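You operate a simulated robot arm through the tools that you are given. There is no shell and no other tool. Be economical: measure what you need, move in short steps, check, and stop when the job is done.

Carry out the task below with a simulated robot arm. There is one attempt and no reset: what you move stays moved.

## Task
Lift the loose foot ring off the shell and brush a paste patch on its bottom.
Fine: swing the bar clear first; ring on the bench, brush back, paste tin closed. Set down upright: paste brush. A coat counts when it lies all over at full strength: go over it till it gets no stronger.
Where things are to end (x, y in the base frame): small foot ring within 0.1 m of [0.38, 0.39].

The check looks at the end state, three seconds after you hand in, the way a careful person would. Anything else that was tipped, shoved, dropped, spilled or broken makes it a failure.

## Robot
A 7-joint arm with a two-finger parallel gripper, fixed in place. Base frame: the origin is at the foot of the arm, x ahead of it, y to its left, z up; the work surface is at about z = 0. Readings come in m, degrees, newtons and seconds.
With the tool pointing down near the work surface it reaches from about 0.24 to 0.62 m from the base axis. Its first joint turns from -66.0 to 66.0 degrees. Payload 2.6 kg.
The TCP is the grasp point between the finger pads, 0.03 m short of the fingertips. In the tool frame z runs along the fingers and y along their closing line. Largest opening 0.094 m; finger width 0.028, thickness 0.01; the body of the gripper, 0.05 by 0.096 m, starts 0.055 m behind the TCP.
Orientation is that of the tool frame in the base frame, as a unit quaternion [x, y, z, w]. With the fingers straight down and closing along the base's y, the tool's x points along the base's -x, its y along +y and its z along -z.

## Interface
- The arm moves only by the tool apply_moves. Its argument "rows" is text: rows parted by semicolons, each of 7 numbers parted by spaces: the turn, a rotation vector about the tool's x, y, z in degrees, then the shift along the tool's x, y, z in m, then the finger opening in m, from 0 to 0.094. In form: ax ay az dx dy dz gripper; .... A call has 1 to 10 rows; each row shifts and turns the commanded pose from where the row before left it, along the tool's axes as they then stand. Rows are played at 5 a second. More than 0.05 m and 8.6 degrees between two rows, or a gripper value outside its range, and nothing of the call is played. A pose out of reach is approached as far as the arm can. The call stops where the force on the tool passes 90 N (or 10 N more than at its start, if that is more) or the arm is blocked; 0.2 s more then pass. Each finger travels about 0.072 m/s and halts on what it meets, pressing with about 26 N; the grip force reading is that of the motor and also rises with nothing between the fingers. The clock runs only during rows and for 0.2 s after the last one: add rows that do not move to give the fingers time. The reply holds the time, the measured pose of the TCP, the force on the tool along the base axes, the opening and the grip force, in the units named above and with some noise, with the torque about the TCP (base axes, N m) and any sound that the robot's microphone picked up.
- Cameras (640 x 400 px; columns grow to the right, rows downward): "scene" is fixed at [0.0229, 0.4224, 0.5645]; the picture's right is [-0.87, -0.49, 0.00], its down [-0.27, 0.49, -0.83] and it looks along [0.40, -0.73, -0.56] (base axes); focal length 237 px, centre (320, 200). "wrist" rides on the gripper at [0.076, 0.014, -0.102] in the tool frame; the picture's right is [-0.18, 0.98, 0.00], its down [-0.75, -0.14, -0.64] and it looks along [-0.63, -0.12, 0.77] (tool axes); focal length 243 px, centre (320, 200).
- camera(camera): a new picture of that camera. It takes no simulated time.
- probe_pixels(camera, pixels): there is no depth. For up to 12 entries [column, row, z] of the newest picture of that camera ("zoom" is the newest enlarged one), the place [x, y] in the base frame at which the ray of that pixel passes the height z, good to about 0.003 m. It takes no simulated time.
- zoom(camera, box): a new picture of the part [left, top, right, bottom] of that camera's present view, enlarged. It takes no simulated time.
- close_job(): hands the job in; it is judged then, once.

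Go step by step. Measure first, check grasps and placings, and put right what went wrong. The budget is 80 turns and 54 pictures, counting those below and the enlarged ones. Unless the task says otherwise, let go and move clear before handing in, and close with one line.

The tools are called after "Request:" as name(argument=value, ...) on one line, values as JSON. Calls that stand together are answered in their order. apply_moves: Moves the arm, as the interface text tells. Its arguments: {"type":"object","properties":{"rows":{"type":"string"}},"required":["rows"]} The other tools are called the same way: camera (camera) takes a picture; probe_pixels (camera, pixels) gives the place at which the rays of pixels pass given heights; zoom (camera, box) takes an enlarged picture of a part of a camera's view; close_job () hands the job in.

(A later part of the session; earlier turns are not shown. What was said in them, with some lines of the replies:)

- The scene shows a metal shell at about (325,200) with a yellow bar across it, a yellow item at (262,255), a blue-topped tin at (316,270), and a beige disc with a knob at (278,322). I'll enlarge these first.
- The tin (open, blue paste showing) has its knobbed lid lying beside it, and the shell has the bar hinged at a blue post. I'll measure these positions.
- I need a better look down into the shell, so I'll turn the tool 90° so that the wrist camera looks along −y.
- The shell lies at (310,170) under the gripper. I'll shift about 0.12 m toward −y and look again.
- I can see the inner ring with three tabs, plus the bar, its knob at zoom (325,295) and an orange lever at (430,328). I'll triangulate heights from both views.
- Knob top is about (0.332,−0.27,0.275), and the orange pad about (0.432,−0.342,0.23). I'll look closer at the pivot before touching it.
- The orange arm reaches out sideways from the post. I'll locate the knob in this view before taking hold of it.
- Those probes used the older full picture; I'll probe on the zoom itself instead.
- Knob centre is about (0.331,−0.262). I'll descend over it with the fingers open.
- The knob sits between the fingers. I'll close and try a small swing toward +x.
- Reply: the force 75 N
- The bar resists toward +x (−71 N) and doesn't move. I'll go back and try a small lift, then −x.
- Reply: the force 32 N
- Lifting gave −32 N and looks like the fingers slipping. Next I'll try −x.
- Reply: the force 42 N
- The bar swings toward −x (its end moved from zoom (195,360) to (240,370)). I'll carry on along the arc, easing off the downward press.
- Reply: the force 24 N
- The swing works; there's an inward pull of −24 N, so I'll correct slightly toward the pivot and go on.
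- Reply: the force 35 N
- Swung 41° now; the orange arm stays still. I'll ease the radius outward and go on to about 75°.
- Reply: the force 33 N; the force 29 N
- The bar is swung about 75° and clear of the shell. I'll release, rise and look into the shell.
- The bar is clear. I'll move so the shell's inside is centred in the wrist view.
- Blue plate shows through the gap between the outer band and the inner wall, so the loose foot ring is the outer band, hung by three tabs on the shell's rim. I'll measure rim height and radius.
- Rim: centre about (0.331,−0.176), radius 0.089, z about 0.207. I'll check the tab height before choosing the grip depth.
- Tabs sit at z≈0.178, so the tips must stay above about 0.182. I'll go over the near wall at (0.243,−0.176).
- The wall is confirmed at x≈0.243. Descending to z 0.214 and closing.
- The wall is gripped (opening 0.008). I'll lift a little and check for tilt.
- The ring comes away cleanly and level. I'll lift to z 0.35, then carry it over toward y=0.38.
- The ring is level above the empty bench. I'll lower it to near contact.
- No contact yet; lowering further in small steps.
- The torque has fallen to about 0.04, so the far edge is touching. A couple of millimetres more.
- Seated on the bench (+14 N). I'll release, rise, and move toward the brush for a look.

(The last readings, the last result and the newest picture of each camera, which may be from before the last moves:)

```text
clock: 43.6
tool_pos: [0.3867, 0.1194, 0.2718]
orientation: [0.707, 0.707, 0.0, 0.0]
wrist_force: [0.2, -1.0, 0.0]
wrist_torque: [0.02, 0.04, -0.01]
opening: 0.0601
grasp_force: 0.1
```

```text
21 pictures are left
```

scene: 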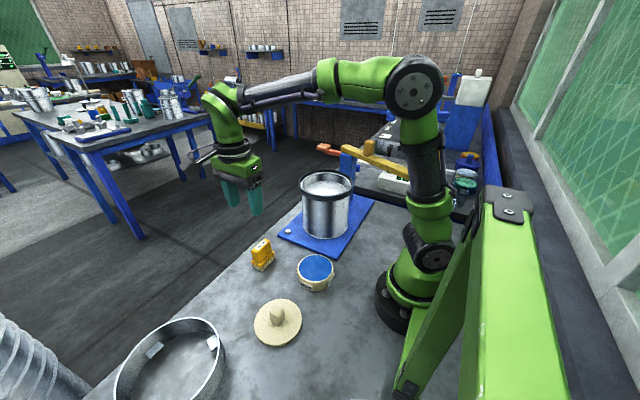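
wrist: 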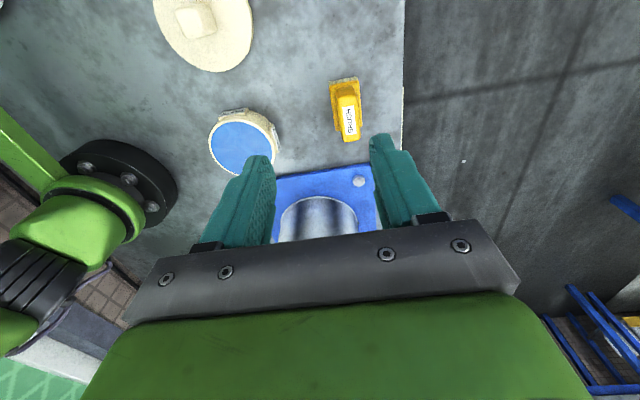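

The ring stands flat on the bench at about (190,360). Now I'll measure the brush at wrist (345,110).

Request:
zoom(camera="wrist", box=[200, 60, 400, 190])

Request:
zoom(camera="scene", box=[235, 225, 345, 300])

Request:
probe_pixels(camera="wrist", pixels=[[345, 78, 0.0], [345, 78, 0.02], [338, 96, 0.05], [358, 96, 0.05], [345, 140, 0.05], [345, 140, 0.06], [347, 96, 0.055], [210, 145, 0.04], [278, 140, 0.04], [244, 113, 0.04], [244, 177, 0.04]])

```text
3.08 times, centred on (300, 125) of wrist
```

zoom: 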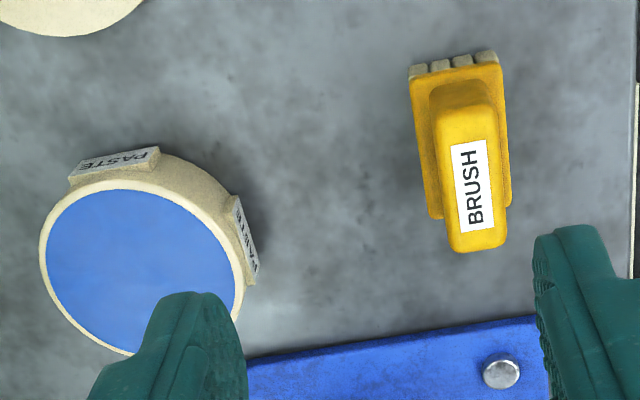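

```text
5.33 times, centred on (290, 262) of scene
```

zoom: 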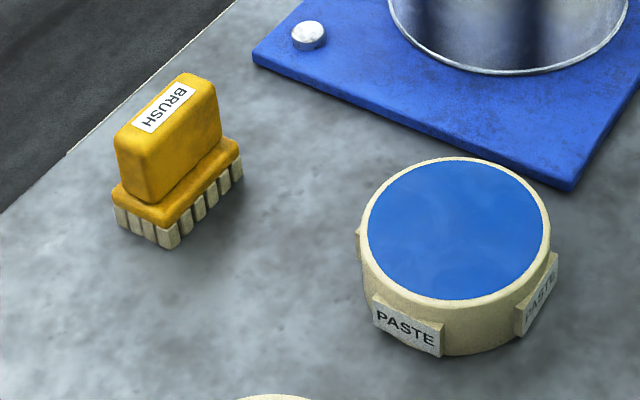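

```text
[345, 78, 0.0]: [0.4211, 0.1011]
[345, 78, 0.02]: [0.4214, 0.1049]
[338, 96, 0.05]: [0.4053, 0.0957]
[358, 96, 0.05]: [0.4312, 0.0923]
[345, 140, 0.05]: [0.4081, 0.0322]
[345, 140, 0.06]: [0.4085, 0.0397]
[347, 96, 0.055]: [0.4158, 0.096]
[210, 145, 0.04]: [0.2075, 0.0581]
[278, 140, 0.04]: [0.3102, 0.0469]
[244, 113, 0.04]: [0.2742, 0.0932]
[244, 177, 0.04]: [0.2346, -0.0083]
```

Request:
probe_pixels(camera="scene", pixels=[[260.5, 244.7, 0.05], [260.5, 244.7, 0.06], [260.5, 244.7, 0.07], [264.5, 238.8, 0.065], [255, 251.5, 0.065]])

Request:
probe_pixels(camera="wrist", pixels=[[349.4, 120.8, 0.05], [349.4, 120.8, 0.06], [349.4, 120.8, 0.07], [347, 138, 0.065], [342, 108, 0.065], [356, 108, 0.065], [345, 128, 0.065], [362, 128, 0.065], [238, 145, 0.04], [240, 140, 0.05]])

Request:
probe_pixels(camera="zoom", pixels=[[460, 228, 0.04], [460, 228, 0.05], [366, 228, 0.045], [550, 228, 0.045], [455, 157, 0.045], [460, 298, 0.045], [455, 355, 0.0]])

```text
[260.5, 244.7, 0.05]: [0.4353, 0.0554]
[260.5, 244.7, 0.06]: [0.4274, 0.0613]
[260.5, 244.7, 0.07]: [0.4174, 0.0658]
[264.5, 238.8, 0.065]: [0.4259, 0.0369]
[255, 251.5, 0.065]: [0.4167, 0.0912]
```

```text
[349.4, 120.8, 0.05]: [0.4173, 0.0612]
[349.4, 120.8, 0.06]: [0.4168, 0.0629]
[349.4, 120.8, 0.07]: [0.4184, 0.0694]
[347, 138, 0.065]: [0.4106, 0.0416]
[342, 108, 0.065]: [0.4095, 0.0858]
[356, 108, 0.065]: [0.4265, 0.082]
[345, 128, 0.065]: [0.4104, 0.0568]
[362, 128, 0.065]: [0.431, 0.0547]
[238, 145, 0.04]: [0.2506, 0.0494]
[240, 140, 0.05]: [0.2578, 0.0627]
```

```text
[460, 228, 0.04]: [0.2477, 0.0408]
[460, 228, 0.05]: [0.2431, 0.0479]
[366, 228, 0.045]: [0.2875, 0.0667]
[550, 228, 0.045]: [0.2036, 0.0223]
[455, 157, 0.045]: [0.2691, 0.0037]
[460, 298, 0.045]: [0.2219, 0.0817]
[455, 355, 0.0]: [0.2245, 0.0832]
```

Brush handle: centre about (0.419,0.066), top z 0.068, roughly 0.02 wide, axis about 7° off y. I'll go over it and descend.

Request:
apply_moves(rows="0 0 0 -0.027 0.016 0 0.06;0 0 0 -0.0265 0.0163 0 0.06;0 0 -7 0 0 0.03 0.06;0 0 0 0 0 0.04 0.06;0 0 0 0 0 0.04 0.06;0 0 0 0 0 0.03 0.06;0 0 0 0 0 0 0.06")

Request:
camera(camera="wrist")

```text
clock: 45.2
tool_pos: [0.4159, 0.066, 0.1322]
orientation: [0.662, 0.749, 0.0, 0.0]
wrist_force: [-0.8, -0.4, -0.5]
wrist_torque: [0.03, -0.01, 0.0]
opening: 0.0601
grasp_force: 0.1
```

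```text
18 pictures are left
```

wrist: 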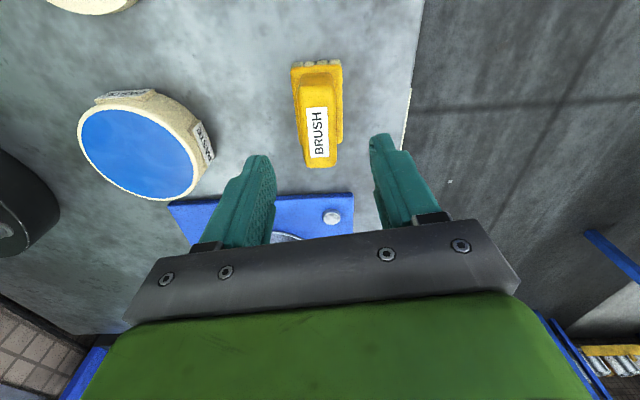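

Request:
probe_pixels(camera="wrist", pixels=[[318, 132, 0.068], [303, 132, 0.068], [335, 132, 0.068], [320, 167, 0.068], [317, 90, 0.068], [138, 151, 0.045], [80, 140, 0.045], [194, 160, 0.045], [125, 108, 0.045], [150, 198, 0.045], [92, 0, 0.02]])

```text
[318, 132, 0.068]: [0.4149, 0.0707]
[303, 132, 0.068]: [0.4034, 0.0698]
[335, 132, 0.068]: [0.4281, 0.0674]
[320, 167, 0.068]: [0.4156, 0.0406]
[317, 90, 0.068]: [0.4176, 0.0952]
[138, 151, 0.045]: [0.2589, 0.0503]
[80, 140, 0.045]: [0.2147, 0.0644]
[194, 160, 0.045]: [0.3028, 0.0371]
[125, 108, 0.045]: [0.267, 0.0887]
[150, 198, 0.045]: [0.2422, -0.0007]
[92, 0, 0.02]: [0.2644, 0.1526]
```

Handle is centred under the TCP. I'll trim the angle, descend, and close.

Request:
apply_moves(rows="0 0 4 0 0 0.03 0.06;0 0 0 0 0 0.03 0.06;0 0 0 0 0 0.01 0.06;0 0 0 0 0 0 0.06;0 0 0 0 0 0 0.01;0 0 0 0 0 0 0;0 0 0 0 0 0 0;0 0 0 0 0 0 0")

Request:
apply_moves(rows="0 0 0 0 0 -0.02 0;0 0 0 0 0 -0.04 0;0 0 0 0 0 -0.04 0;0 0 0 0 0 0 0")

Request:
zoom(camera="scene", box=[180, 150, 340, 300])

```text
clock: 47.0
tool_pos: [0.4171, 0.0658, 0.0612]
orientation: [0.689, 0.725, -0.001, 0.0]
wrist_force: [-0.8, -0.4, -0.8]
wrist_torque: [0.01, 0.0, -0.01]
opening: 0.0298
grasp_force: 25.7
```

```text
clock: 48.0
tool_pos: [0.4149, 0.065, 0.1623]
orientation: [0.688, 0.726, 0.0, 0.001]
wrist_force: [-0.2, -0.5, -1.4]
wrist_torque: [-0.02, -0.05, 0.02]
opening: 0.0298
grasp_force: 25.9
```

```text
2.67 times, centred on (260, 225) of scene
```

zoom: 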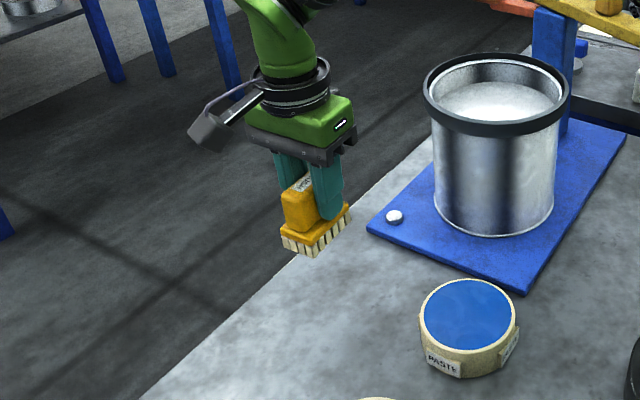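

Brush held (opening 0.030), upright; bristle ends are 0.061 below the TCP. I'll go over the tin centre and down close to the paste.

Request:
apply_moves(rows="0 0 0 -0.0026 -0.0415 0 0;0 0 0 -0.0026 -0.0415 0 0;0 0 0 -0.0026 -0.0415 0 0;0 0 0 -0.0026 -0.0413 0 0;0 0 0 0 0 0.03 0;0 0 0 0 0 0.015 0;0 0 0 0 0 0 0")

Request:
zoom(camera="scene", box=[260, 200, 380, 310])

```text
clock: 49.6
tool_pos: [0.2543, 0.0487, 0.1169]
orientation: [0.688, 0.726, 0.0, 0.0]
wrist_force: [-0.8, -0.7, -0.5]
wrist_torque: [0.01, -0.01, 0.03]
opening: 0.0299
grasp_force: 25.7
```

```text
3.64 times, centred on (320, 255) of scene
```

zoom: 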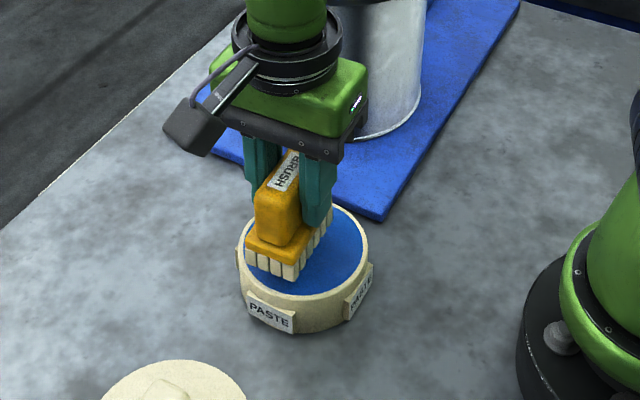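

Request:
probe_pixels(camera="zoom", pixels=[[288, 243, 0.056], [245, 262, 0.056], [297, 281, 0.056], [332, 225, 0.056], [237, 250, 0.04], [369, 245, 0.04], [300, 296, 0.04], [290, 333, 0.0], [362, 305, 0.0]])

```text
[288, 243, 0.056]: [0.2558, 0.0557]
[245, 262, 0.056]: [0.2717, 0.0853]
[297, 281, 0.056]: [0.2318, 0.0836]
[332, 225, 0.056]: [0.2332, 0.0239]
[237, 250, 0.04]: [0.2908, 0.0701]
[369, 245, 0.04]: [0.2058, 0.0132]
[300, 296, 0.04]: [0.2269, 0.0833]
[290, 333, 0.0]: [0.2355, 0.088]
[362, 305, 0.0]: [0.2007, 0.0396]
```

Bristle footprint is about 0.04×0.06 centred at (0.2527,0.0545), while the tin centre is (0.248,0.043). I'll shift and dip gently.

Request:
apply_moves(rows="0 0 0 -0.011 -0.005 0 0;0 0 0 0 0 0.006 0;0 0 0 0 0 0.004 0;0 0 0 0 0 0 0")

Request:
apply_moves(rows="0 0 0 0 0 0.004 0;0 0 0 0 0 0 0")

```text
clock: 50.6
tool_pos: [0.249, 0.0362, 0.1055]
orientation: [0.689, 0.725, 0.0, -0.001]
wrist_force: [0.0, -0.4, -1.8]
wrist_torque: [0.0, 0.01, 0.02]
opening: 0.0297
grasp_force: 25.9
```

```text
clock: 51.2
tool_pos: [0.2508, 0.0362, 0.102]
orientation: [0.688, 0.725, 0.0, 0.0]
wrist_force: [0.5, -0.4, -0.9]
wrist_torque: [0.0, 0.01, -0.02]
opening: 0.0298
grasp_force: 26.2
```

Request:
apply_moves(rows="0 0 0 0 0 0.004 0;0 0 0 0 0 0 0")

Request:
apply_moves(rows="0 0 0 0 0 0.004 0;0 0 0 0 0 0 0")

Request:
zoom(camera="scene", box=[260, 200, 380, 310])

```text
clock: 51.8
tool_pos: [0.2497, 0.0355, 0.0986]
orientation: [0.689, 0.725, 0.0, 0.0]
wrist_force: [-2.3, 0.9, 20.0]
wrist_torque: [0.02, 0.05, -0.02]
opening: 0.0303
grasp_force: 25.9
```

```text
clock: 52.2
tool_pos: [0.25, 0.037, 0.0973]
orientation: [0.69, 0.724, 0.001, 0.0]
wrist_force: [-4.8, -1.1, 19.1]
wrist_torque: [-0.23, 0.32, -0.02]
opening: 0.0301
grasp_force: 25.6
stopped in row 2: the force on the tool passed its limit at 102 N (the readings are from after the stop); the commanded pose is now the measured one
```

```text
3.64 times, centred on (320, 255) of scene
```

zoom: 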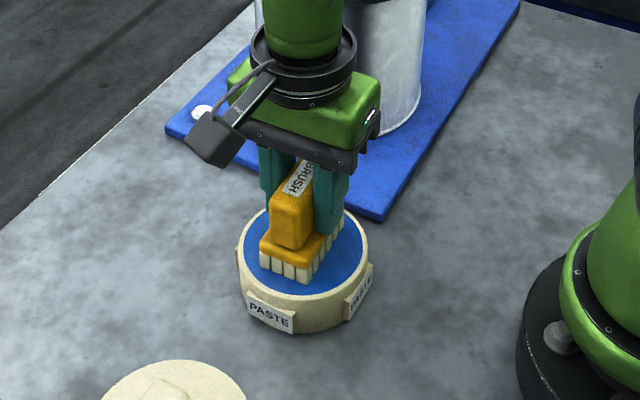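

Bristles met the paste (about 20 N at z 0.098). I'll lift well up and carry it to the near edge of the shell for a look inside.

Request:
apply_moves(rows="0 0 0 0 0 -0.02 0;0 0 0 0 0 -0.05 0;0 0 0 0 0 -0.05 0;0 0 0 0 0 -0.05 0;0 0 0 0 0 -0.04 0;0 0 0 -0.04 0.017 0 0;0 0 0 -0.045 0.018 0 0;0 0 0 -0.045 0.018 0 0;0 0 0 -0.045 0.018 0 0;0 0 0 0 0 0 0")

Request:
zoom(camera="wrist", box=[200, 0, 440, 200])

Request:
zoom(camera="scene", box=[270, 130, 390, 240])

```text
clock: 54.5
tool_pos: [0.3296, -0.1377, 0.3067]
orientation: [0.689, 0.725, 0.002, 0.001]
wrist_force: [-0.4, -0.5, -0.2]
wrist_torque: [-0.02, -0.01, 0.0]
opening: 0.0298
grasp_force: 25.8
```

```text
2.00 times, centred on (320, 100) of wrist
```

zoom: 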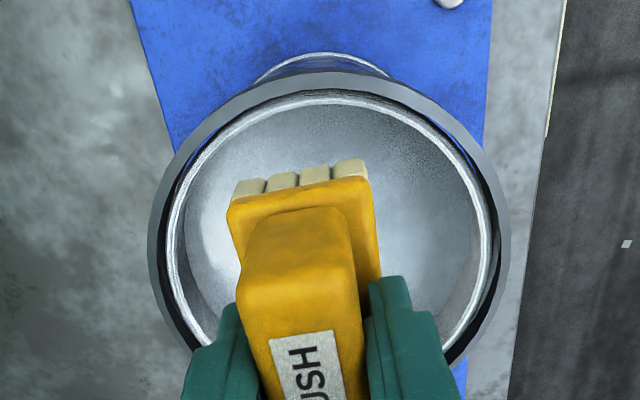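

```text
3.64 times, centred on (330, 185) of scene
```

zoom: 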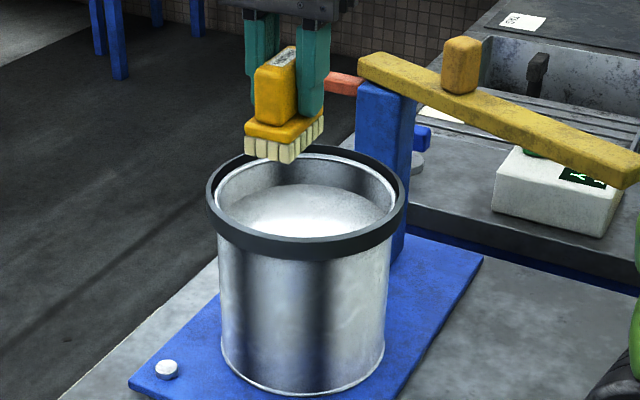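

The bottom inside looks bare and dry; the bristles' tip colour is hard to see. I'll measure the shell centre on this view before touching down.

Request:
probe_pixels(camera="zoom", pixels=[[206, 193, 0.178], [406, 188, 0.178], [306, 145, 0.178], [307, 238, 0.178], [216, 195, 0.175], [396, 191, 0.175], [302, 185, 0.15], [302, 185, 0.14], [300, 212, 0.15], [300, 212, 0.14], [300, 212, 0.16]])

```text
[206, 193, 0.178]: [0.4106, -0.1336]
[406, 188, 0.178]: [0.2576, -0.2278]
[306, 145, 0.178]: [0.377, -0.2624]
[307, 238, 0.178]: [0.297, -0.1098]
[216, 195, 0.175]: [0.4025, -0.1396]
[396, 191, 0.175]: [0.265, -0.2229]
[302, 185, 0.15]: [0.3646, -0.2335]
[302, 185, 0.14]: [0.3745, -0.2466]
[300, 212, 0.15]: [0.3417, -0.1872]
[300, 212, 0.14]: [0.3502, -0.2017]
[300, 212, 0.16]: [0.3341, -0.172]
```

Shell centre is about (0.334,−0.180). I'll centre the bristles there and descend in steps until light contact.

Request:
apply_moves(rows="0 0 0 -0.024 0.001 0 0;0 0 0 -0.024 0.001 0 0;0 0 0 0 0 0.03 0;0 0 0 0 0 0.03 0;0 0 0 0 0 0.012 0;0 0 0 0 0 0 0")

Request:
apply_moves(rows="0 0 0 0 0 0.003 0;0 0 0 0 0 0.003 0;0 0 0 0 0 0 0")

Request:
apply_moves(rows="0 0 0 0 0 0.003 0;0 0 0 0 0 0.003 0;0 0 0 0 0 0 0")

```text
clock: 55.9
tool_pos: [0.334, -0.1826, 0.2352]
orientation: [0.69, 0.724, 0.002, 0.0]
wrist_force: [0.0, 0.1, -1.3]
wrist_torque: [0.04, 0.03, 0.01]
opening: 0.0299
grasp_force: 25.9
```

```text
clock: 56.6
tool_pos: [0.334, -0.1829, 0.2284]
orientation: [0.69, 0.724, 0.001, 0.0]
wrist_force: [0.3, 0.4, -1.4]
wrist_torque: [0.0, -0.01, -0.01]
opening: 0.0298
grasp_force: 26.0
```

```text
clock: 57.5
tool_pos: [0.3346, -0.1831, 0.2235]
orientation: [0.69, 0.724, 0.002, 0.0]
wrist_force: [-0.8, 0.3, -1.3]
wrist_torque: [-0.01, -0.01, 0.01]
opening: 0.0299
grasp_force: 25.9
```

Request:
apply_moves(rows="0 0 0 0 0 0.003 0;0 0 0 0 0 0.002 0;0 0 0 0 0 0 0")

Request:
apply_moves(rows="0 0 0 0 0 0.003 0;0 0 0 0 0 0.002 0;0 0 0 0 0 0 0")

Request:
apply_moves(rows="0 0 0 0 0 0.002 0;0 0 0 0 0 0.002 0;0 0 0 0 0 0 0")

```text
clock: 58.2
tool_pos: [0.3331, -0.1827, 0.2195]
orientation: [0.688, 0.725, 0.002, 0.0]
wrist_force: [-1.5, -0.2, 0.2]
wrist_torque: [0.02, 0.02, 0.03]
opening: 0.0298
grasp_force: 26.7
```

```text
clock: 59.0
tool_pos: [0.3337, -0.1818, 0.2131]
orientation: [0.689, 0.725, 0.002, 0.0]
wrist_force: [-0.3, -0.5, -0.7]
wrist_torque: [-0.01, -0.02, -0.04]
opening: 0.03
grasp_force: 25.9
```

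```text
clock: 59.9
tool_pos: [0.3343, -0.1828, 0.209]
orientation: [0.689, 0.725, 0.002, 0.0]
wrist_force: [0.1, 0.1, -1.0]
wrist_torque: [-0.03, 0.02, -0.03]
opening: 0.0301
grasp_force: 25.8
```

Request:
apply_moves(rows="0 0 0 0 0 0.003 0;0 0 0 0 0 0 0")

Request:
apply_moves(rows="0 0 0 0 0 0.003 0;0 0 0 0 0 0 0")

Request:
apply_moves(rows="0 0 0 0 0 0.003 0;0 0 0 0 0 0 0")

Request:
zoom(camera="scene", box=[270, 130, 390, 240])

```text
clock: 60.5
tool_pos: [0.3336, -0.1828, 0.2062]
orientation: [0.69, 0.723, 0.001, 0.0]
wrist_force: [0.5, -0.3, -1.4]
wrist_torque: [0.02, 0.01, -0.02]
opening: 0.0302
grasp_force: 26.0
```

```text
clock: 61.0
tool_pos: [0.3341, -0.1821, 0.2055]
orientation: [0.69, 0.724, 0.002, 0.004]
wrist_force: [-8.0, 5.6, 32.4]
wrist_torque: [0.31, 0.62, -0.07]
opening: 0.0299
grasp_force: 25.6
```

```text
clock: 61.6
tool_pos: [0.3359, -0.1845, 0.2056]
orientation: [0.69, 0.724, 0.004, 0.006]
wrist_force: [-18.3, 8.7, 64.6]
wrist_torque: [0.57, 1.48, -0.08]
opening: 0.0301
grasp_force: 26.4
```

```text
3.64 times, centred on (330, 185) of scene
```

zoom: 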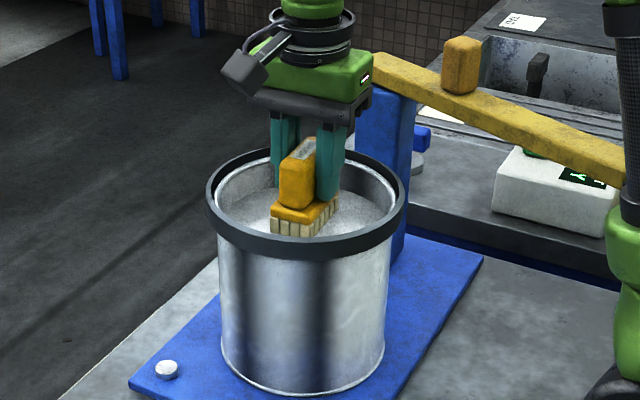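

Contact at TCP z 0.2055 (bottom at about 0.145). I'll ease the press and make the first strokes, then look at the mark left.

Request:
apply_moves(rows="0 0 0 0 0 -0.0045 0;0 0 0 0 0.012 0 0;0 0 0 0 0.012 0 0;0 0 0 0 -0.012 0 0;0 0 0 0 -0.012 0 0;0 0 0 0 -0.012 0 0;0 0 0 0 -0.012 0 0;0 0 0 0 0.012 0 0;0 0 0 0 0.012 0 0;0 0 0 0 0 0 0")

```text
clock: 63.9
tool_pos: [0.3337, -0.1832, 0.2049]
orientation: [0.69, 0.724, 0.001, 0.003]
wrist_force: [-10.8, -5.2, 33.1]
wrist_torque: [-0.26, 0.64, -0.02]
opening: 0.0298
grasp_force: 26.0
```

Still pressing at 33 N, which is plenty. I'll lift and move aside to see the mark.

Request:
apply_moves(rows="0 0 0 0 0 -0.03 0;0 0 0 0 0 -0.04 0;0 0 0 0 0 -0.04 0;0 0 0 0.04 0 0 0;0 0 0 0.04 0 0 0;0 0 0 0.03 0 0 0;0 0 0 0 0 0 0")

Request:
zoom(camera="scene", box=[270, 130, 390, 240])

```text
clock: 65.5
tool_pos: [0.3278, -0.0734, 0.315]
orientation: [0.689, 0.725, 0.002, 0.0]
wrist_force: [0.3, -0.4, -1.8]
wrist_torque: [0.01, 0.05, 0.02]
opening: 0.0299
grasp_force: 25.5
```

```text
3.64 times, centred on (330, 185) of scene
```

zoom: 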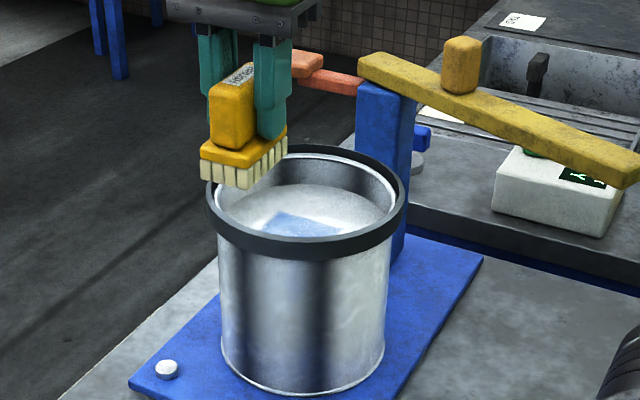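

A pale blue rectangular patch now shows at zoom (303,223), so the brush did carry paste; it needs more strength. I'll measure its extent.

Request:
probe_pixels(camera="zoom", pixels=[[277, 211, 0.145], [343, 228, 0.145], [262, 232, 0.145], [303, 224, 0.145], [320, 236, 0.145]])

Request:
zoom(camera="wrist", box=[220, 60, 440, 240])

```text
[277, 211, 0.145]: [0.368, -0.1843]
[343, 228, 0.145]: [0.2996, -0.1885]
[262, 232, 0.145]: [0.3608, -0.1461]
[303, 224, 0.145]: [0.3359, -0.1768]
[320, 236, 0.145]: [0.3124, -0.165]
```

```text
2.22 times, centred on (330, 150) of wrist
```

zoom: 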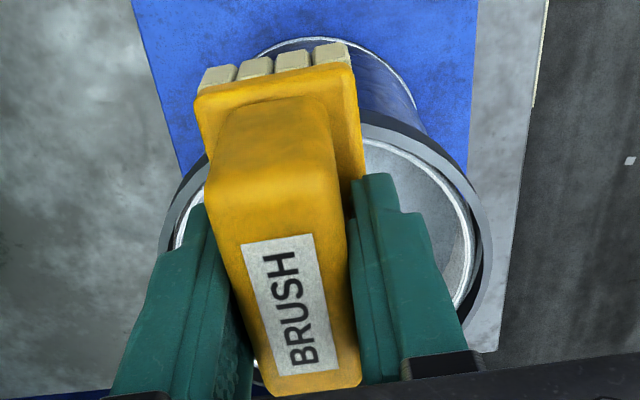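

I need an unobstructed top view, so I'll step sideways with the brush.

Request:
apply_moves(rows="0 0 0 -0.02 -0.045 -0.02 0;0 0 0 -0.02 -0.045 -0.02 0;0 0 0 -0.01 0 0 0;0 0 0 0 0 0 0")

Request:
zoom(camera="wrist", box=[280, 0, 520, 180])

```text
refused: row 1 steps farther than a row can; nothing moved
```

```text
2.22 times, centred on (400, 90) of wrist
```

zoom: 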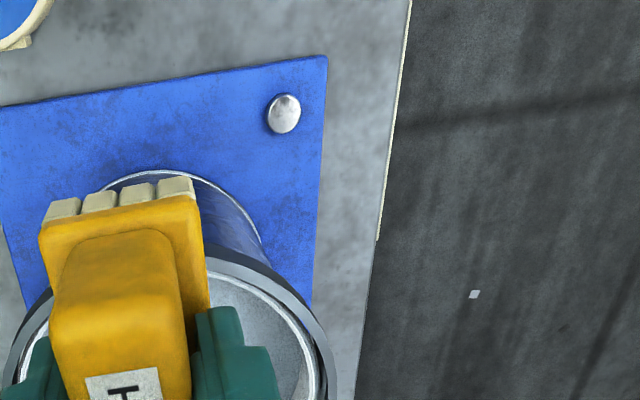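

Request:
apply_moves(rows="0 0 0 -0.02 -0.03 -0.02 0;0 0 0 -0.02 -0.03 -0.02 0;0 0 0 -0.03 -0.02 -0.02 0;0 0 0 0 0 0 0")

Request:
zoom(camera="wrist", box=[280, 0, 520, 180])

```text
clock: 66.5
tool_pos: [0.2471, -0.1475, 0.3772]
orientation: [0.689, 0.724, 0.002, 0.0]
wrist_force: [0.2, -0.2, -0.2]
wrist_torque: [-0.02, -0.02, 0.01]
opening: 0.0302
grasp_force: 26.5
```

```text
2.22 times, centred on (400, 90) of wrist
```

zoom: 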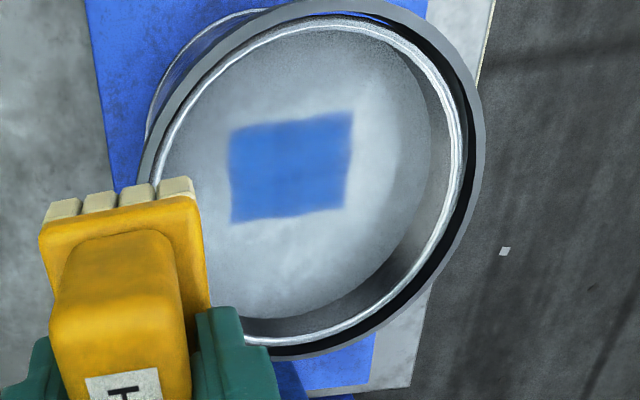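

The top view shows a uniform blue patch, zoom (230–353, 112–220). Let me get its size.

Request:
probe_pixels(camera="zoom", pixels=[[291, 167, 0.145], [230, 130, 0.145], [353, 112, 0.145], [343, 208, 0.145], [232, 222, 0.145], [160, 180, 0.178], [463, 150, 0.178], [320, 18, 0.178]])

```text
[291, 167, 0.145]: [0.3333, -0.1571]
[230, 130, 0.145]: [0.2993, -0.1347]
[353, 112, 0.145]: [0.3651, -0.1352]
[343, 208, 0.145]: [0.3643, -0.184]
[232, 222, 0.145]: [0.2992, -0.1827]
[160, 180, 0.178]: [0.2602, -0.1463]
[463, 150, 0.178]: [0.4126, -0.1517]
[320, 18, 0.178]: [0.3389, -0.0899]
```

Patch is about 0.066 × 0.049 m. I'll re-dip the brush and go over it again so the coat reaches full strength everywhere.

Request:
apply_moves(rows="0 0 0 0.046 0.003 0 0;0 0 0 0.046 0.003 0 0;0 0 0 0.046 0.003 0 0;0 0 0 0.046 0.003 0 0;0 0 0 0 0 0.05 0;0 0 0 0 0 0.05 0;0 0 0 0 0 0.05 0;0 0 0 0 0 0.05 0;0 0 0 0 0 0.04 0;0 0 0 0 0 0 0")

```text
clock: 68.7
tool_pos: [0.255, 0.0395, 0.1344]
orientation: [0.69, 0.724, 0.001, 0.001]
wrist_force: [0.1, 0.6, -1.1]
wrist_torque: [0.01, 0.03, 0.01]
opening: 0.0299
grasp_force: 25.7
```

Request:
apply_moves(rows="0 0 0 -0.003 -0.004 0 0;0 0 0 0 0 0.02 0;0 0 0 0 0 0.01 0;0 0 0 0 0 0.004 0;0 0 0 0 0 0 0")

Request:
apply_moves(rows="0 0 0 0 0 0.002 0;0 0 0 0 0 0 0")

```text
clock: 69.8
tool_pos: [0.2515, 0.0347, 0.1007]
orientation: [0.689, 0.725, 0.002, 0.0]
wrist_force: [-0.1, -0.2, -1.6]
wrist_torque: [0.01, 0.0, 0.02]
opening: 0.0302
grasp_force: 25.8
```

```text
clock: 70.5
tool_pos: [0.2513, 0.0341, 0.099]
orientation: [0.69, 0.724, 0.002, 0.001]
wrist_force: [-0.1, 0.0, -1.6]
wrist_torque: [0.04, -0.03, -0.02]
opening: 0.0301
grasp_force: 25.8
```

Request:
apply_moves(rows="0 0 0 0 0 0.002 0;0 0 0 0 0 0 0")

Request:
apply_moves(rows="0 0 0 0 0 0.0015 0;0 0 0 0 0 0 0")

```text
clock: 71.0
tool_pos: [0.2511, 0.0352, 0.0974]
orientation: [0.691, 0.723, 0.003, 0.002]
wrist_force: [-13.0, -3.0, 49.7]
wrist_torque: [-0.21, 0.8, 0.04]
opening: 0.0297
grasp_force: 26.2
```

```text
clock: 71.5
tool_pos: [0.2525, 0.0342, 0.0971]
orientation: [0.691, 0.723, 0.003, 0.002]
wrist_force: [-5.5, -1.0, 17.3]
wrist_torque: [-0.17, 0.4, 0.01]
opening: 0.03
grasp_force: 25.6
stopped in row 2: the force on the tool passed its limit at 93 N (the readings are from after the stop); the commanded pose is now the measured one
```

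Brush loaded again. Lifting and carrying it back over the patch.

Request:
apply_moves(rows="0 0 0 0 0 -0.02 0;0 0 0 0 0 -0.05 0;0 0 0 0 0 -0.05 0;0 0 0 0 0 -0.05 0;0 0 0 0 0 -0.02 0;0 0 0 -0.0442 0.014 0 0;0 0 0 -0.0442 0.014 0 0;0 0 0 -0.0442 0.014 0 0;0 0 0 -0.0442 0.014 0 0;0 0 0 -0.0442 0.014 0 0")

Request:
apply_moves(rows="0 0 0 0 0 0.04 0;0 0 0 0 0 0.03 0;0 0 0 0 0 0.006 0;0 0 0 0 0 0 0")

```text
clock: 73.7
tool_pos: [0.3314, -0.1829, 0.2864]
orientation: [0.689, 0.724, 0.004, 0.002]
wrist_force: [-0.6, -0.3, -0.3]
wrist_torque: [0.01, -0.02, 0.02]
opening: 0.0299
grasp_force: 25.9
```

```text
clock: 74.7
tool_pos: [0.3327, -0.1834, 0.2099]
orientation: [0.69, 0.724, 0.003, 0.002]
wrist_force: [0.7, 0.6, -1.2]
wrist_torque: [-0.03, 0.0, 0.02]
opening: 0.0299
grasp_force: 25.4
```

Request:
apply_moves(rows="0 0 0 0 0 0.004 0;0 0 0 0 0 0.002 0;0 0 0 0 0 0 0")

```text
clock: 75.5
tool_pos: [0.3342, -0.1841, 0.2057]
orientation: [0.69, 0.724, 0.002, 0.003]
wrist_force: [-2.4, -0.1, 15.7]
wrist_torque: [0.13, 0.49, -0.04]
opening: 0.03
grasp_force: 25.8
```

15 N of contact is good. Sweeping over the patch in several overlapping lanes.

Request:
apply_moves(rows="0 0 0 0 0.012 0 0;0 0 0 0 0.012 0 0;0 0 0 0 -0.012 0 0;0 0 0 0 -0.012 0 0;0 0 0 0 -0.012 0 0;0 0 0 0 -0.012 0 0;0 0 0 0.01 0 0 0;0 0 0 0 0.012 0 0;0 0 0 0 0.012 0 0;0 0 0 0 0.012 0 0")

Request:
apply_moves(rows="0 0 0 0 0.012 0 0;0 0 0 -0.01 0 0 0;0 0 0 -0.01 0 0 0;0 0 0 0 -0.012 0 0;0 0 0 0 -0.012 0 0;0 0 0 0 -0.012 0 0;0 0 0 0 -0.012 0 0;0 0 0 0.01 0.008 0 0;0 0 0 0 0.012 0 0;0 0 0 0 0 0 0")

Request:
apply_moves(rows="0 0 0 0 0.012 0 0;0 0 0 0 0.012 0 0;0 0 0 0 -0.012 0 0;0 0 0 0 -0.012 0 0;0 0 0 0 -0.012 0 0;0 0 0 0 -0.012 0 0;0 0 0 0 0.012 0 0;0 0 0 0 0.012 0 0;0 0 0 0 0 0 0")

```text
clock: 77.7
tool_pos: [0.3436, -0.172, 0.2057]
orientation: [0.691, 0.723, 0.003, 0.001]
wrist_force: [-7.0, 0.2, 16.6]
wrist_torque: [-0.26, 0.52, -0.08]
opening: 0.0297
grasp_force: 26.0
```

```text
clock: 79.9
tool_pos: [0.328, -0.1831, 0.2058]
orientation: [0.691, 0.723, 0.002, 0.002]
wrist_force: [-11.6, -0.8, 32.7]
wrist_torque: [-0.15, 0.77, 0.01]
opening: 0.0299
grasp_force: 25.5
```

```text
clock: 81.9
tool_pos: [0.3278, -0.1839, 0.2056]
orientation: [0.691, 0.723, 0.002, 0.004]
wrist_force: [-12.1, -5.5, 35.5]
wrist_torque: [0.17, 0.89, 0.14]
opening: 0.0301
grasp_force: 26.2
```

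Lift and take the same top view to compare.

Request:
apply_moves(rows="0 0 0 0 0 -0.04 0;0 0 0 0 0 -0.045 0;0 0 0 0 0 -0.045 0;0 0 0 0 0 -0.04 0;0 0 0 0.02 -0.04 0 0;0 0 0 0.02 -0.039 0 0;0 0 0 0 0 0 0")

Request:
zoom(camera="wrist", box=[280, 0, 520, 180])

```text
clock: 83.5
tool_pos: [0.248, -0.1488, 0.3751]
orientation: [0.691, 0.723, 0.002, 0.001]
wrist_force: [-0.2, 0.3, -1.0]
wrist_torque: [-0.01, -0.02, -0.01]
opening: 0.0297
grasp_force: 26.4
```

```text
2.22 times, centred on (400, 90) of wrist
```

zoom: 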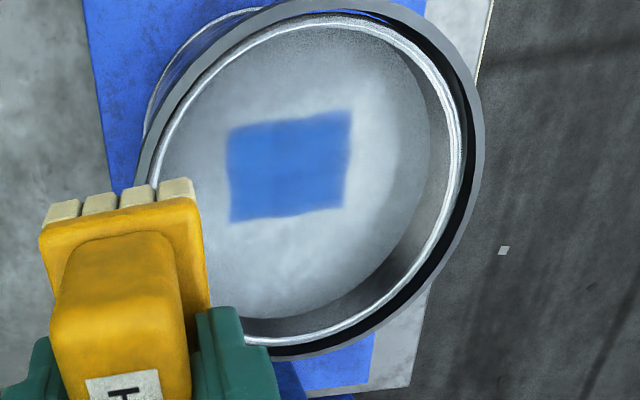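

The patch is the same extent and no stronger after the second pass, so the coat is at full strength. Now returning the brush to its spot at (0.417,0.066).

Request:
apply_moves(rows="0 0 0 0.0343 0.03 0 0;0 0 0 0.0343 0.03 0 0;0 0 0 0.0343 0.03 0 0;0 0 0 0.0343 0.03 0 0;0 0 0 0.0343 0.03 0 0;0 0 0 0.0345 0.03 0 0;0 0 0 0 0 0.05 0;0 0 0 0 0 0.05 0;0 0 0 0 0 0.05 0;0 0 0 0 0 0.05 0")

Request:
apply_moves(rows="0 0 0 0 0 0.05 0;0 0 0 0 0 0.04 0;0 0 0 0 0 0.01 0;0 0 0 0 0 0 0")

```text
clock: 85.7
tool_pos: [0.4177, 0.0672, 0.1768]
orientation: [0.69, 0.723, 0.003, 0.002]
wrist_force: [0.5, 0.1, -1.1]
wrist_torque: [-0.03, 0.02, 0.02]
opening: 0.03
grasp_force: 26.1
```

```text
clock: 86.7
tool_pos: [0.4194, 0.0674, 0.0752]
orientation: [0.69, 0.724, 0.003, 0.002]
wrist_force: [-0.3, -0.8, -1.1]
wrist_torque: [0.03, -0.03, -0.02]
opening: 0.0301
grasp_force: 26.0
```

Request:
apply_moves(rows="0 0 0 0 0 0.006 0;0 0 0 0 0 0.004 0;0 0 0 0 0 0 0")

Request:
apply_moves(rows="0 0 0 0 0 0.002 0;0 0 0 0 0 0 0")

Request:
apply_moves(rows="0 0 0 0 0 0.0015 0;0 0 0 0 0 0 0")

```text
clock: 87.5
tool_pos: [0.4188, 0.0667, 0.0667]
orientation: [0.69, 0.724, 0.003, 0.002]
wrist_force: [-0.3, -0.1, 0.0]
wrist_torque: [-0.03, 0.01, -0.01]
opening: 0.0298
grasp_force: 26.4
```

```text
clock: 88.1
tool_pos: [0.4184, 0.0666, 0.0645]
orientation: [0.69, 0.724, 0.003, 0.001]
wrist_force: [-0.1, 0.3, -0.6]
wrist_torque: [0.0, -0.02, 0.0]
opening: 0.03
grasp_force: 25.9
```

```text
clock: 88.7
tool_pos: [0.4178, 0.0668, 0.0639]
orientation: [0.69, 0.723, 0.003, 0.001]
wrist_force: [0.4, -0.1, -1.0]
wrist_torque: [-0.03, 0.02, 0.01]
opening: 0.0298
grasp_force: 26.6
```

Request:
apply_moves(rows="0 0 0 0 0 0.0015 0;0 0 0 0 0 0 0")

Request:
apply_moves(rows="0 0 0 0 0 0.0015 0;0 0 0 0 0 0 0")

```text
clock: 89.3
tool_pos: [0.4188, 0.0668, 0.0608]
orientation: [0.69, 0.724, 0.002, 0.001]
wrist_force: [-0.3, -0.4, -1.7]
wrist_torque: [0.04, -0.03, -0.01]
opening: 0.0299
grasp_force: 26.0
```

```text
clock: 89.9
tool_pos: [0.4185, 0.0666, 0.0611]
orientation: [0.691, 0.723, 0.004, 0.002]
wrist_force: [0.0, 0.1, -0.8]
wrist_torque: [-0.02, -0.04, 0.0]
opening: 0.03
grasp_force: 25.8
```

Request:
apply_moves(rows="0 0 0 0 0 0.0015 0;0 0 0 0 0 0 0")

Request:
apply_moves(rows="0 0 0 0 0 0.001 0;0 0 0 0 0 0 0")

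```text
clock: 90.5
tool_pos: [0.4195, 0.0664, 0.0585]
orientation: [0.69, 0.723, 0.004, 0.002]
wrist_force: [0.1, 0.5, -1.6]
wrist_torque: [0.01, 0.01, 0.02]
opening: 0.0296
grasp_force: 25.7
```

```text
clock: 91.1
tool_pos: [0.4182, 0.0677, 0.0578]
orientation: [0.69, 0.724, 0.003, 0.002]
wrist_force: [-2.4, 0.0, 6.9]
wrist_torque: [-0.11, 0.23, 0.0]
opening: 0.0299
grasp_force: 26.1
```

The brush stands on its bristles (+7 N). I'll release, rise, and move over the lid.

Request:
apply_moves(rows="0 0 0 0 0 0 0.045;0 0 0 0 0 0 0.055;0 0 0 0 0 0 0.055;0 0 0 0 0 -0.03 0.055;0 0 0 0 0 -0.05 0.06;0 0 0 0 0 -0.05 0.06;0 0 0 0 0 -0.05 0.06;0 0 0 0.0306 -0.03 0 0.06;0 0 0 0.0306 -0.03 0 0.06;0 0 0 0.0306 -0.03 0 0.06")

Request:
apply_moves(rows="0 0 0 0.0306 -0.03 0 0.06;0 0 0 0.0306 -0.03 0 0.06;0 0 0 0 0 0 0.06")

Request:
camera(camera="wrist")

```text
clock: 93.3
tool_pos: [0.3221, 0.1557, 0.2372]
orientation: [0.69, 0.723, 0.002, 0.002]
wrist_force: [-0.2, 0.8, -0.2]
wrist_torque: [-0.02, 0.01, 0.01]
opening: 0.0601
grasp_force: 0.1
```

```text
clock: 94.1
tool_pos: [0.2583, 0.2131, 0.235]
orientation: [0.69, 0.724, 0.004, 0.002]
wrist_force: [-0.8, 0.1, -0.2]
wrist_torque: [-0.02, 0.01, 0.0]
opening: 0.06
grasp_force: 0.1
```

```text
6 pictures are left
```

wrist: 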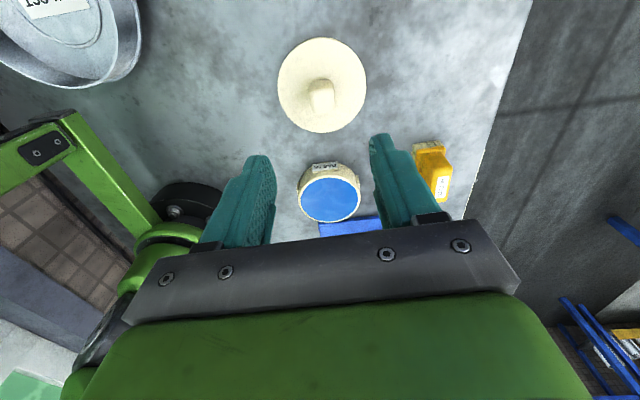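

The brush stands upright at (433,170). Now measuring the lid disc and its knob at (322,95).

Request:
probe_pixels(camera="wrist", pixels=[[278, 83, 0.012], [367, 87, 0.012], [320, 38, 0.012], [322, 132, 0.012], [322, 102, 0.04], [322, 102, 0.05], [309, 98, 0.045], [335, 98, 0.045], [329, 199, 0.04], [299, 195, 0.04], [360, 195, 0.04], [434, 170, 0.06]])

Request:
zoom(camera="scene", box=[230, 225, 350, 355])

```text
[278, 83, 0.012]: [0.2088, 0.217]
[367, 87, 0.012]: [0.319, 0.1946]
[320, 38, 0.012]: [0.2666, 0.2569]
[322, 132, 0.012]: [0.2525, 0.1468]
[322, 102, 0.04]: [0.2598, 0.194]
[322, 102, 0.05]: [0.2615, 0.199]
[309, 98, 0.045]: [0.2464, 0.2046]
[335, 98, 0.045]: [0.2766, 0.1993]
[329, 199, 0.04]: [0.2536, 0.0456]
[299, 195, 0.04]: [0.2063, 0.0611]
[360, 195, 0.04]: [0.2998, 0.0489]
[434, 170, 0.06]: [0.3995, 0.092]
```

```text
3.08 times, centred on (290, 290) of scene
```

zoom: 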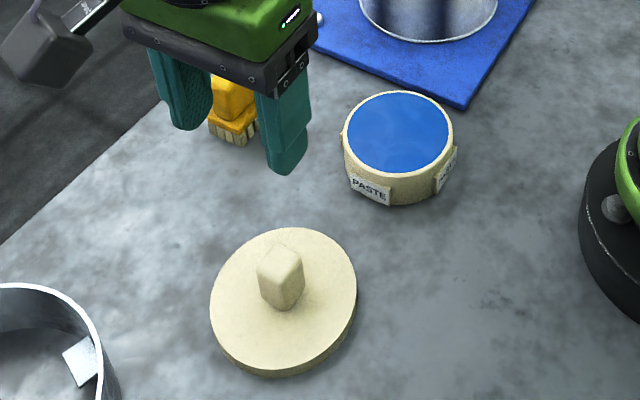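

Request:
probe_pixels(camera="zoom", pixels=[[281, 258, 0.04], [281, 258, 0.05], [281, 258, 0.06], [210, 302, 0.014], [357, 290, 0.014], [283, 228, 0.014], [283, 370, 0.006], [398, 133, 0.04], [398, 133, 0.045], [342, 135, 0.04], [453, 130, 0.04]])

Request:
probe_pixels(camera="wrist", pixels=[[322, 104, 0.05], [322, 104, 0.055], [322, 104, 0.06]])

```text
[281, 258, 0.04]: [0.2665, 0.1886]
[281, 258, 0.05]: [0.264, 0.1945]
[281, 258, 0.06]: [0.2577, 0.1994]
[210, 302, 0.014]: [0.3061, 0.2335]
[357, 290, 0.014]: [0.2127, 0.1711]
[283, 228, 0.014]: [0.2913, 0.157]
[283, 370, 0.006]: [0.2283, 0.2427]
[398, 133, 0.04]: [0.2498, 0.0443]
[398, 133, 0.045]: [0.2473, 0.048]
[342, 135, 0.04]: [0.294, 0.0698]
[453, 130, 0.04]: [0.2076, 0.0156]
```

```text
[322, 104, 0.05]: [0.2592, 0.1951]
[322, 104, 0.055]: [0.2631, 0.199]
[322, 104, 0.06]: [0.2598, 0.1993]
```

Request:
zoom(camera="wrist", box=[270, 30, 380, 140])

```text
3.64 times, centred on (325, 85) of wrist
```

zoom: 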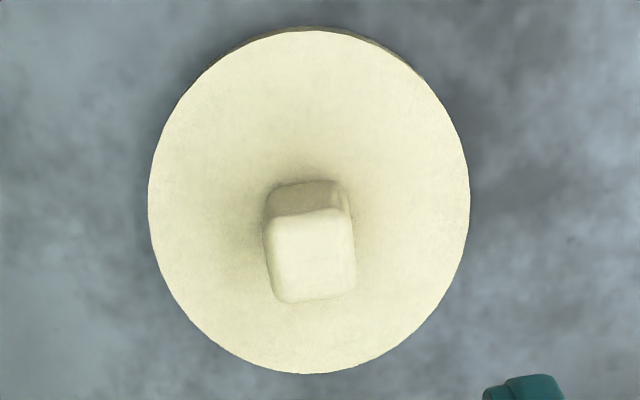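

Request:
probe_pixels(camera="zoom", pixels=[[311, 257, 0.05], [311, 257, 0.055], [266, 257, 0.053], [354, 257, 0.053], [308, 202, 0.014], [149, 200, 0.014], [470, 200, 0.014], [308, 30, 0.014], [308, 374, 0.014]])

```text
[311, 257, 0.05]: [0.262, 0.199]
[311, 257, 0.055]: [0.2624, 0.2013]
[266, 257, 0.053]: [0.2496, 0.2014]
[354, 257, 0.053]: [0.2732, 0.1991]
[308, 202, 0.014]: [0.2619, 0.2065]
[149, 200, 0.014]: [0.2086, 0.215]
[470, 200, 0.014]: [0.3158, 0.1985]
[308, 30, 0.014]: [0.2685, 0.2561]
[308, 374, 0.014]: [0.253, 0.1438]
```

Knob centre is about (0.261,0.2005), 0.024 wide, and aligned with the fingers. Descending and gripping.

Request:
apply_moves(rows="0 0 0 -0.0125 0.002 0 0.06;0 0 0 0 0 0.05 0.06;0 0 0 0 0 0.05 0.06;0 0 0 0 0 0.05 0.06;0 0 0 0 0 0.032 0.06;0 0 0 0 0 0 0.06")

Request:
apply_moves(rows="0 0 0 0 0 0 0.02;0 0 0 0 0 0 0;0 0 0 0 0 0 0;0 0 0 0 0 0 0")

Request:
apply_moves(rows="0 0 0 0 0 -0.02 0;0 0 0 0 0 -0.03 0;0 0 0 0 0 -0.03 0;0 0 0 0 0 0 0")

```text
clock: 95.5
tool_pos: [0.2641, 0.2021, 0.0551]
orientation: [0.69, 0.724, 0.004, 0.002]
wrist_force: [0.3, 0.3, 0.0]
wrist_torque: [0.02, -0.01, -0.03]
opening: 0.06
grasp_force: 0.1
```

```text
clock: 96.5
tool_pos: [0.2647, 0.2027, 0.0554]
orientation: [0.69, 0.723, 0.004, 0.002]
wrist_force: [-1.0, 0.6, 0.2]
wrist_torque: [0.0, 0.0, -0.03]
opening: 0.0317
grasp_force: 26.1
```

```text
clock: 97.5
tool_pos: [0.2639, 0.2035, 0.136]
orientation: [0.69, 0.724, 0.003, 0.001]
wrist_force: [-0.2, 0.5, 0.2]
wrist_torque: [0.03, 0.01, 0.0]
opening: 0.031
grasp_force: 26.4
```

Gripped (0.031) and lifted. I'll carry it over the tin and check with one picture.

Request:
apply_moves(rows="0 0 0 -0.039 -0.0053 0 0;0 0 0 -0.039 -0.0053 0 0;0 0 0 -0.039 -0.0053 0 0;0 0 0 -0.039 -0.0053 0 0;0 0 0 0 0 0.015 0;0 0 0 0 0 0 0")

Request:
zoom(camera="scene", box=[250, 200, 380, 320])

```text
clock: 98.9
tool_pos: [0.2482, 0.0433, 0.1189]
orientation: [0.69, 0.723, 0.004, 0.001]
wrist_force: [0.4, -0.1, -0.4]
wrist_torque: [0.0, 0.01, 0.01]
opening: 0.0317
grasp_force: 25.2
```

```text
3.33 times, centred on (315, 260) of scene
```

zoom: 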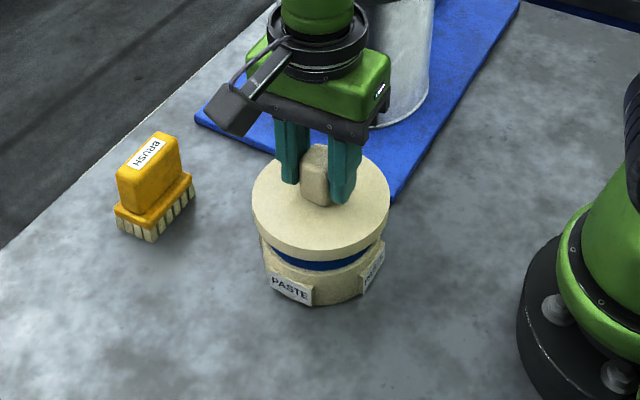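

Well aligned by eye; I'll check the lid's centre numerically.

Request:
probe_pixels(camera="zoom", pixels=[[252, 203, 0.076], [390, 205, 0.076], [320, 249, 0.076], [261, 247, 0.035], [380, 247, 0.035]])

```text
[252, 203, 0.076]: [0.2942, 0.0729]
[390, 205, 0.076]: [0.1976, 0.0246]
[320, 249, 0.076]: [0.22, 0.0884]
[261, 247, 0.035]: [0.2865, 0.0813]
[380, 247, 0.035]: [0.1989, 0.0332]
```

Lid centre is about (0.247,0.044) against the tin's (0.2505,0.0435). I'll shift 3 mm and lower.

Request:
apply_moves(rows="0 0 0 0 0.003 0 0;0 0 0 0 0 0.008 0;0 0 0 0 0 0.006 0;0 0 0 0 0 0 0")

Request:
apply_moves(rows="0 0 0 0 0 0.003 0;0 0 0 0 0 0 0")

Request:
apply_moves(rows="0 0 0 0 0 0.003 0;0 0 0 0 0 0 0")

Request:
apply_moves(rows="0 0 0 0 0 0.002 0;0 0 0 0 0 0 0")

```text
clock: 99.9
tool_pos: [0.2544, 0.0423, 0.1043]
orientation: [0.691, 0.723, 0.004, 0.002]
wrist_force: [0.8, 0.3, -0.7]
wrist_torque: [-0.02, 0.03, 0.01]
opening: 0.0315
grasp_force: 25.7
```

```text
clock: 100.5
tool_pos: [0.2532, 0.0442, 0.1021]
orientation: [0.691, 0.723, 0.003, 0.002]
wrist_force: [0.6, 0.3, 0.4]
wrist_torque: [-0.01, 0.01, -0.01]
opening: 0.0314
grasp_force: 25.5
```

```text
clock: 101.1
tool_pos: [0.2529, 0.043, 0.1004]
orientation: [0.69, 0.724, 0.004, 0.002]
wrist_force: [-0.7, -1.4, -0.1]
wrist_torque: [-0.01, 0.03, -0.01]
opening: 0.0317
grasp_force: 26.0
```

```text
clock: 101.7
tool_pos: [0.2526, 0.0436, 0.0978]
orientation: [0.69, 0.724, 0.003, 0.001]
wrist_force: [0.6, -0.2, -0.5]
wrist_torque: [0.01, 0.01, 0.01]
opening: 0.0318
grasp_force: 25.8
```

Request:
apply_moves(rows="0 0 0 0 0 0.002 0;0 0 0 0 0 0 0")

Request:
apply_moves(rows="0 0 0 0 0 0.002 0;0 0 0 0 0 0 0")

Request:
apply_moves(rows="0 0 0 0 0 0.001 0;0 0 0 0 0 0 0")

```text
clock: 102.3
tool_pos: [0.2527, 0.0431, 0.0959]
orientation: [0.69, 0.724, 0.003, 0.002]
wrist_force: [-0.2, 0.4, -0.3]
wrist_torque: [0.0, -0.02, 0.04]
opening: 0.0315
grasp_force: 26.0
```

```text
clock: 102.9
tool_pos: [0.2546, 0.0435, 0.0945]
orientation: [0.69, 0.724, 0.004, 0.003]
wrist_force: [2.0, 0.8, 5.4]
wrist_torque: [0.03, 0.17, -0.03]
opening: 0.0316
grasp_force: 26.1
```

```text
clock: 103.5
tool_pos: [0.2523, 0.0432, 0.0925]
orientation: [0.69, 0.724, 0.002, 0.002]
wrist_force: [0.4, -0.4, -0.4]
wrist_torque: [-0.01, 0.01, 0.0]
opening: 0.0315
grasp_force: 26.2
5 turns are left
```

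Only 5 turns are left; the lid touched at 5 N and then slipped lower onto the tin. I'll seat it a little more, release, rise and check, all in one turn.

Request:
apply_moves(rows="0 0 0 0 0 0.001 0;0 0 0 0 0 0.001 0;0 0 0 0 0 0 0")

Request:
apply_moves(rows="0 0 0 0 0 0 0.04;0 0 0 0 0 0 0.06;0 0 0 0 0 0 0.06;0 0 0 0 0 -0.03 0.06;0 0 0 0 0 -0.05 0.06;0 0 0 0 0 -0.05 0.06;0 0 0 0.03 0.03 -0.02 0.06;0 0 0 0 0 0 0.06")

Request:
zoom(camera="scene", box=[250, 200, 380, 320])

```text
clock: 104.3
tool_pos: [0.2533, 0.0448, 0.0902]
orientation: [0.69, 0.723, 0.003, 0.001]
wrist_force: [0.0, -0.2, -1.8]
wrist_torque: [-0.01, 0.0, 0.02]
opening: 0.0316
grasp_force: 25.9
```

```text
clock: 106.1
tool_pos: [0.2832, 0.0738, 0.2411]
orientation: [0.69, 0.724, 0.003, 0.002]
wrist_force: [0.5, 1.1, 0.7]
wrist_torque: [-0.03, 0.0, 0.01]
opening: 0.0601
grasp_force: 0.0
```

```text
3.33 times, centred on (315, 260) of scene
4 turns are left
```

zoom: 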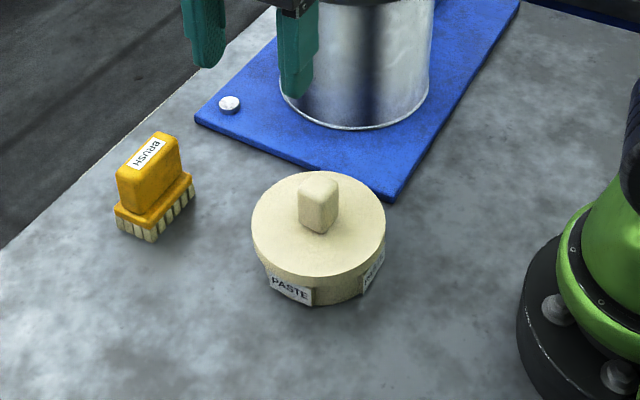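

The lid sits flat and centred on the tin, and the brush stands upright. One last overall look.

Request:
camera(camera="scene")

```text
1 pictures are left
3 turns are left
```

scene: 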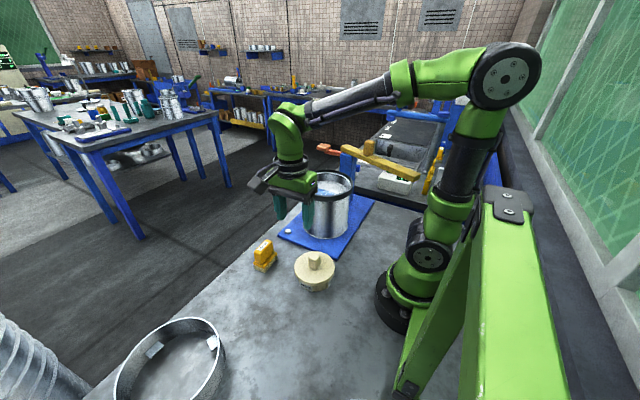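

The ring is flat on the bench, the bar is clear, the patch is coated, the tin is closed and the brush is back upright. The gripper is empty and clear, so I'm handing in.

Request:
close_job()

```text
The job is handed in.
```

The job is handed in: the bar is swung clear, the foot ring is flat on the bench at about (0.375, 0.38), the paste patch got no stronger on a second pass, the brush is back upright, and the lid is on the tin.
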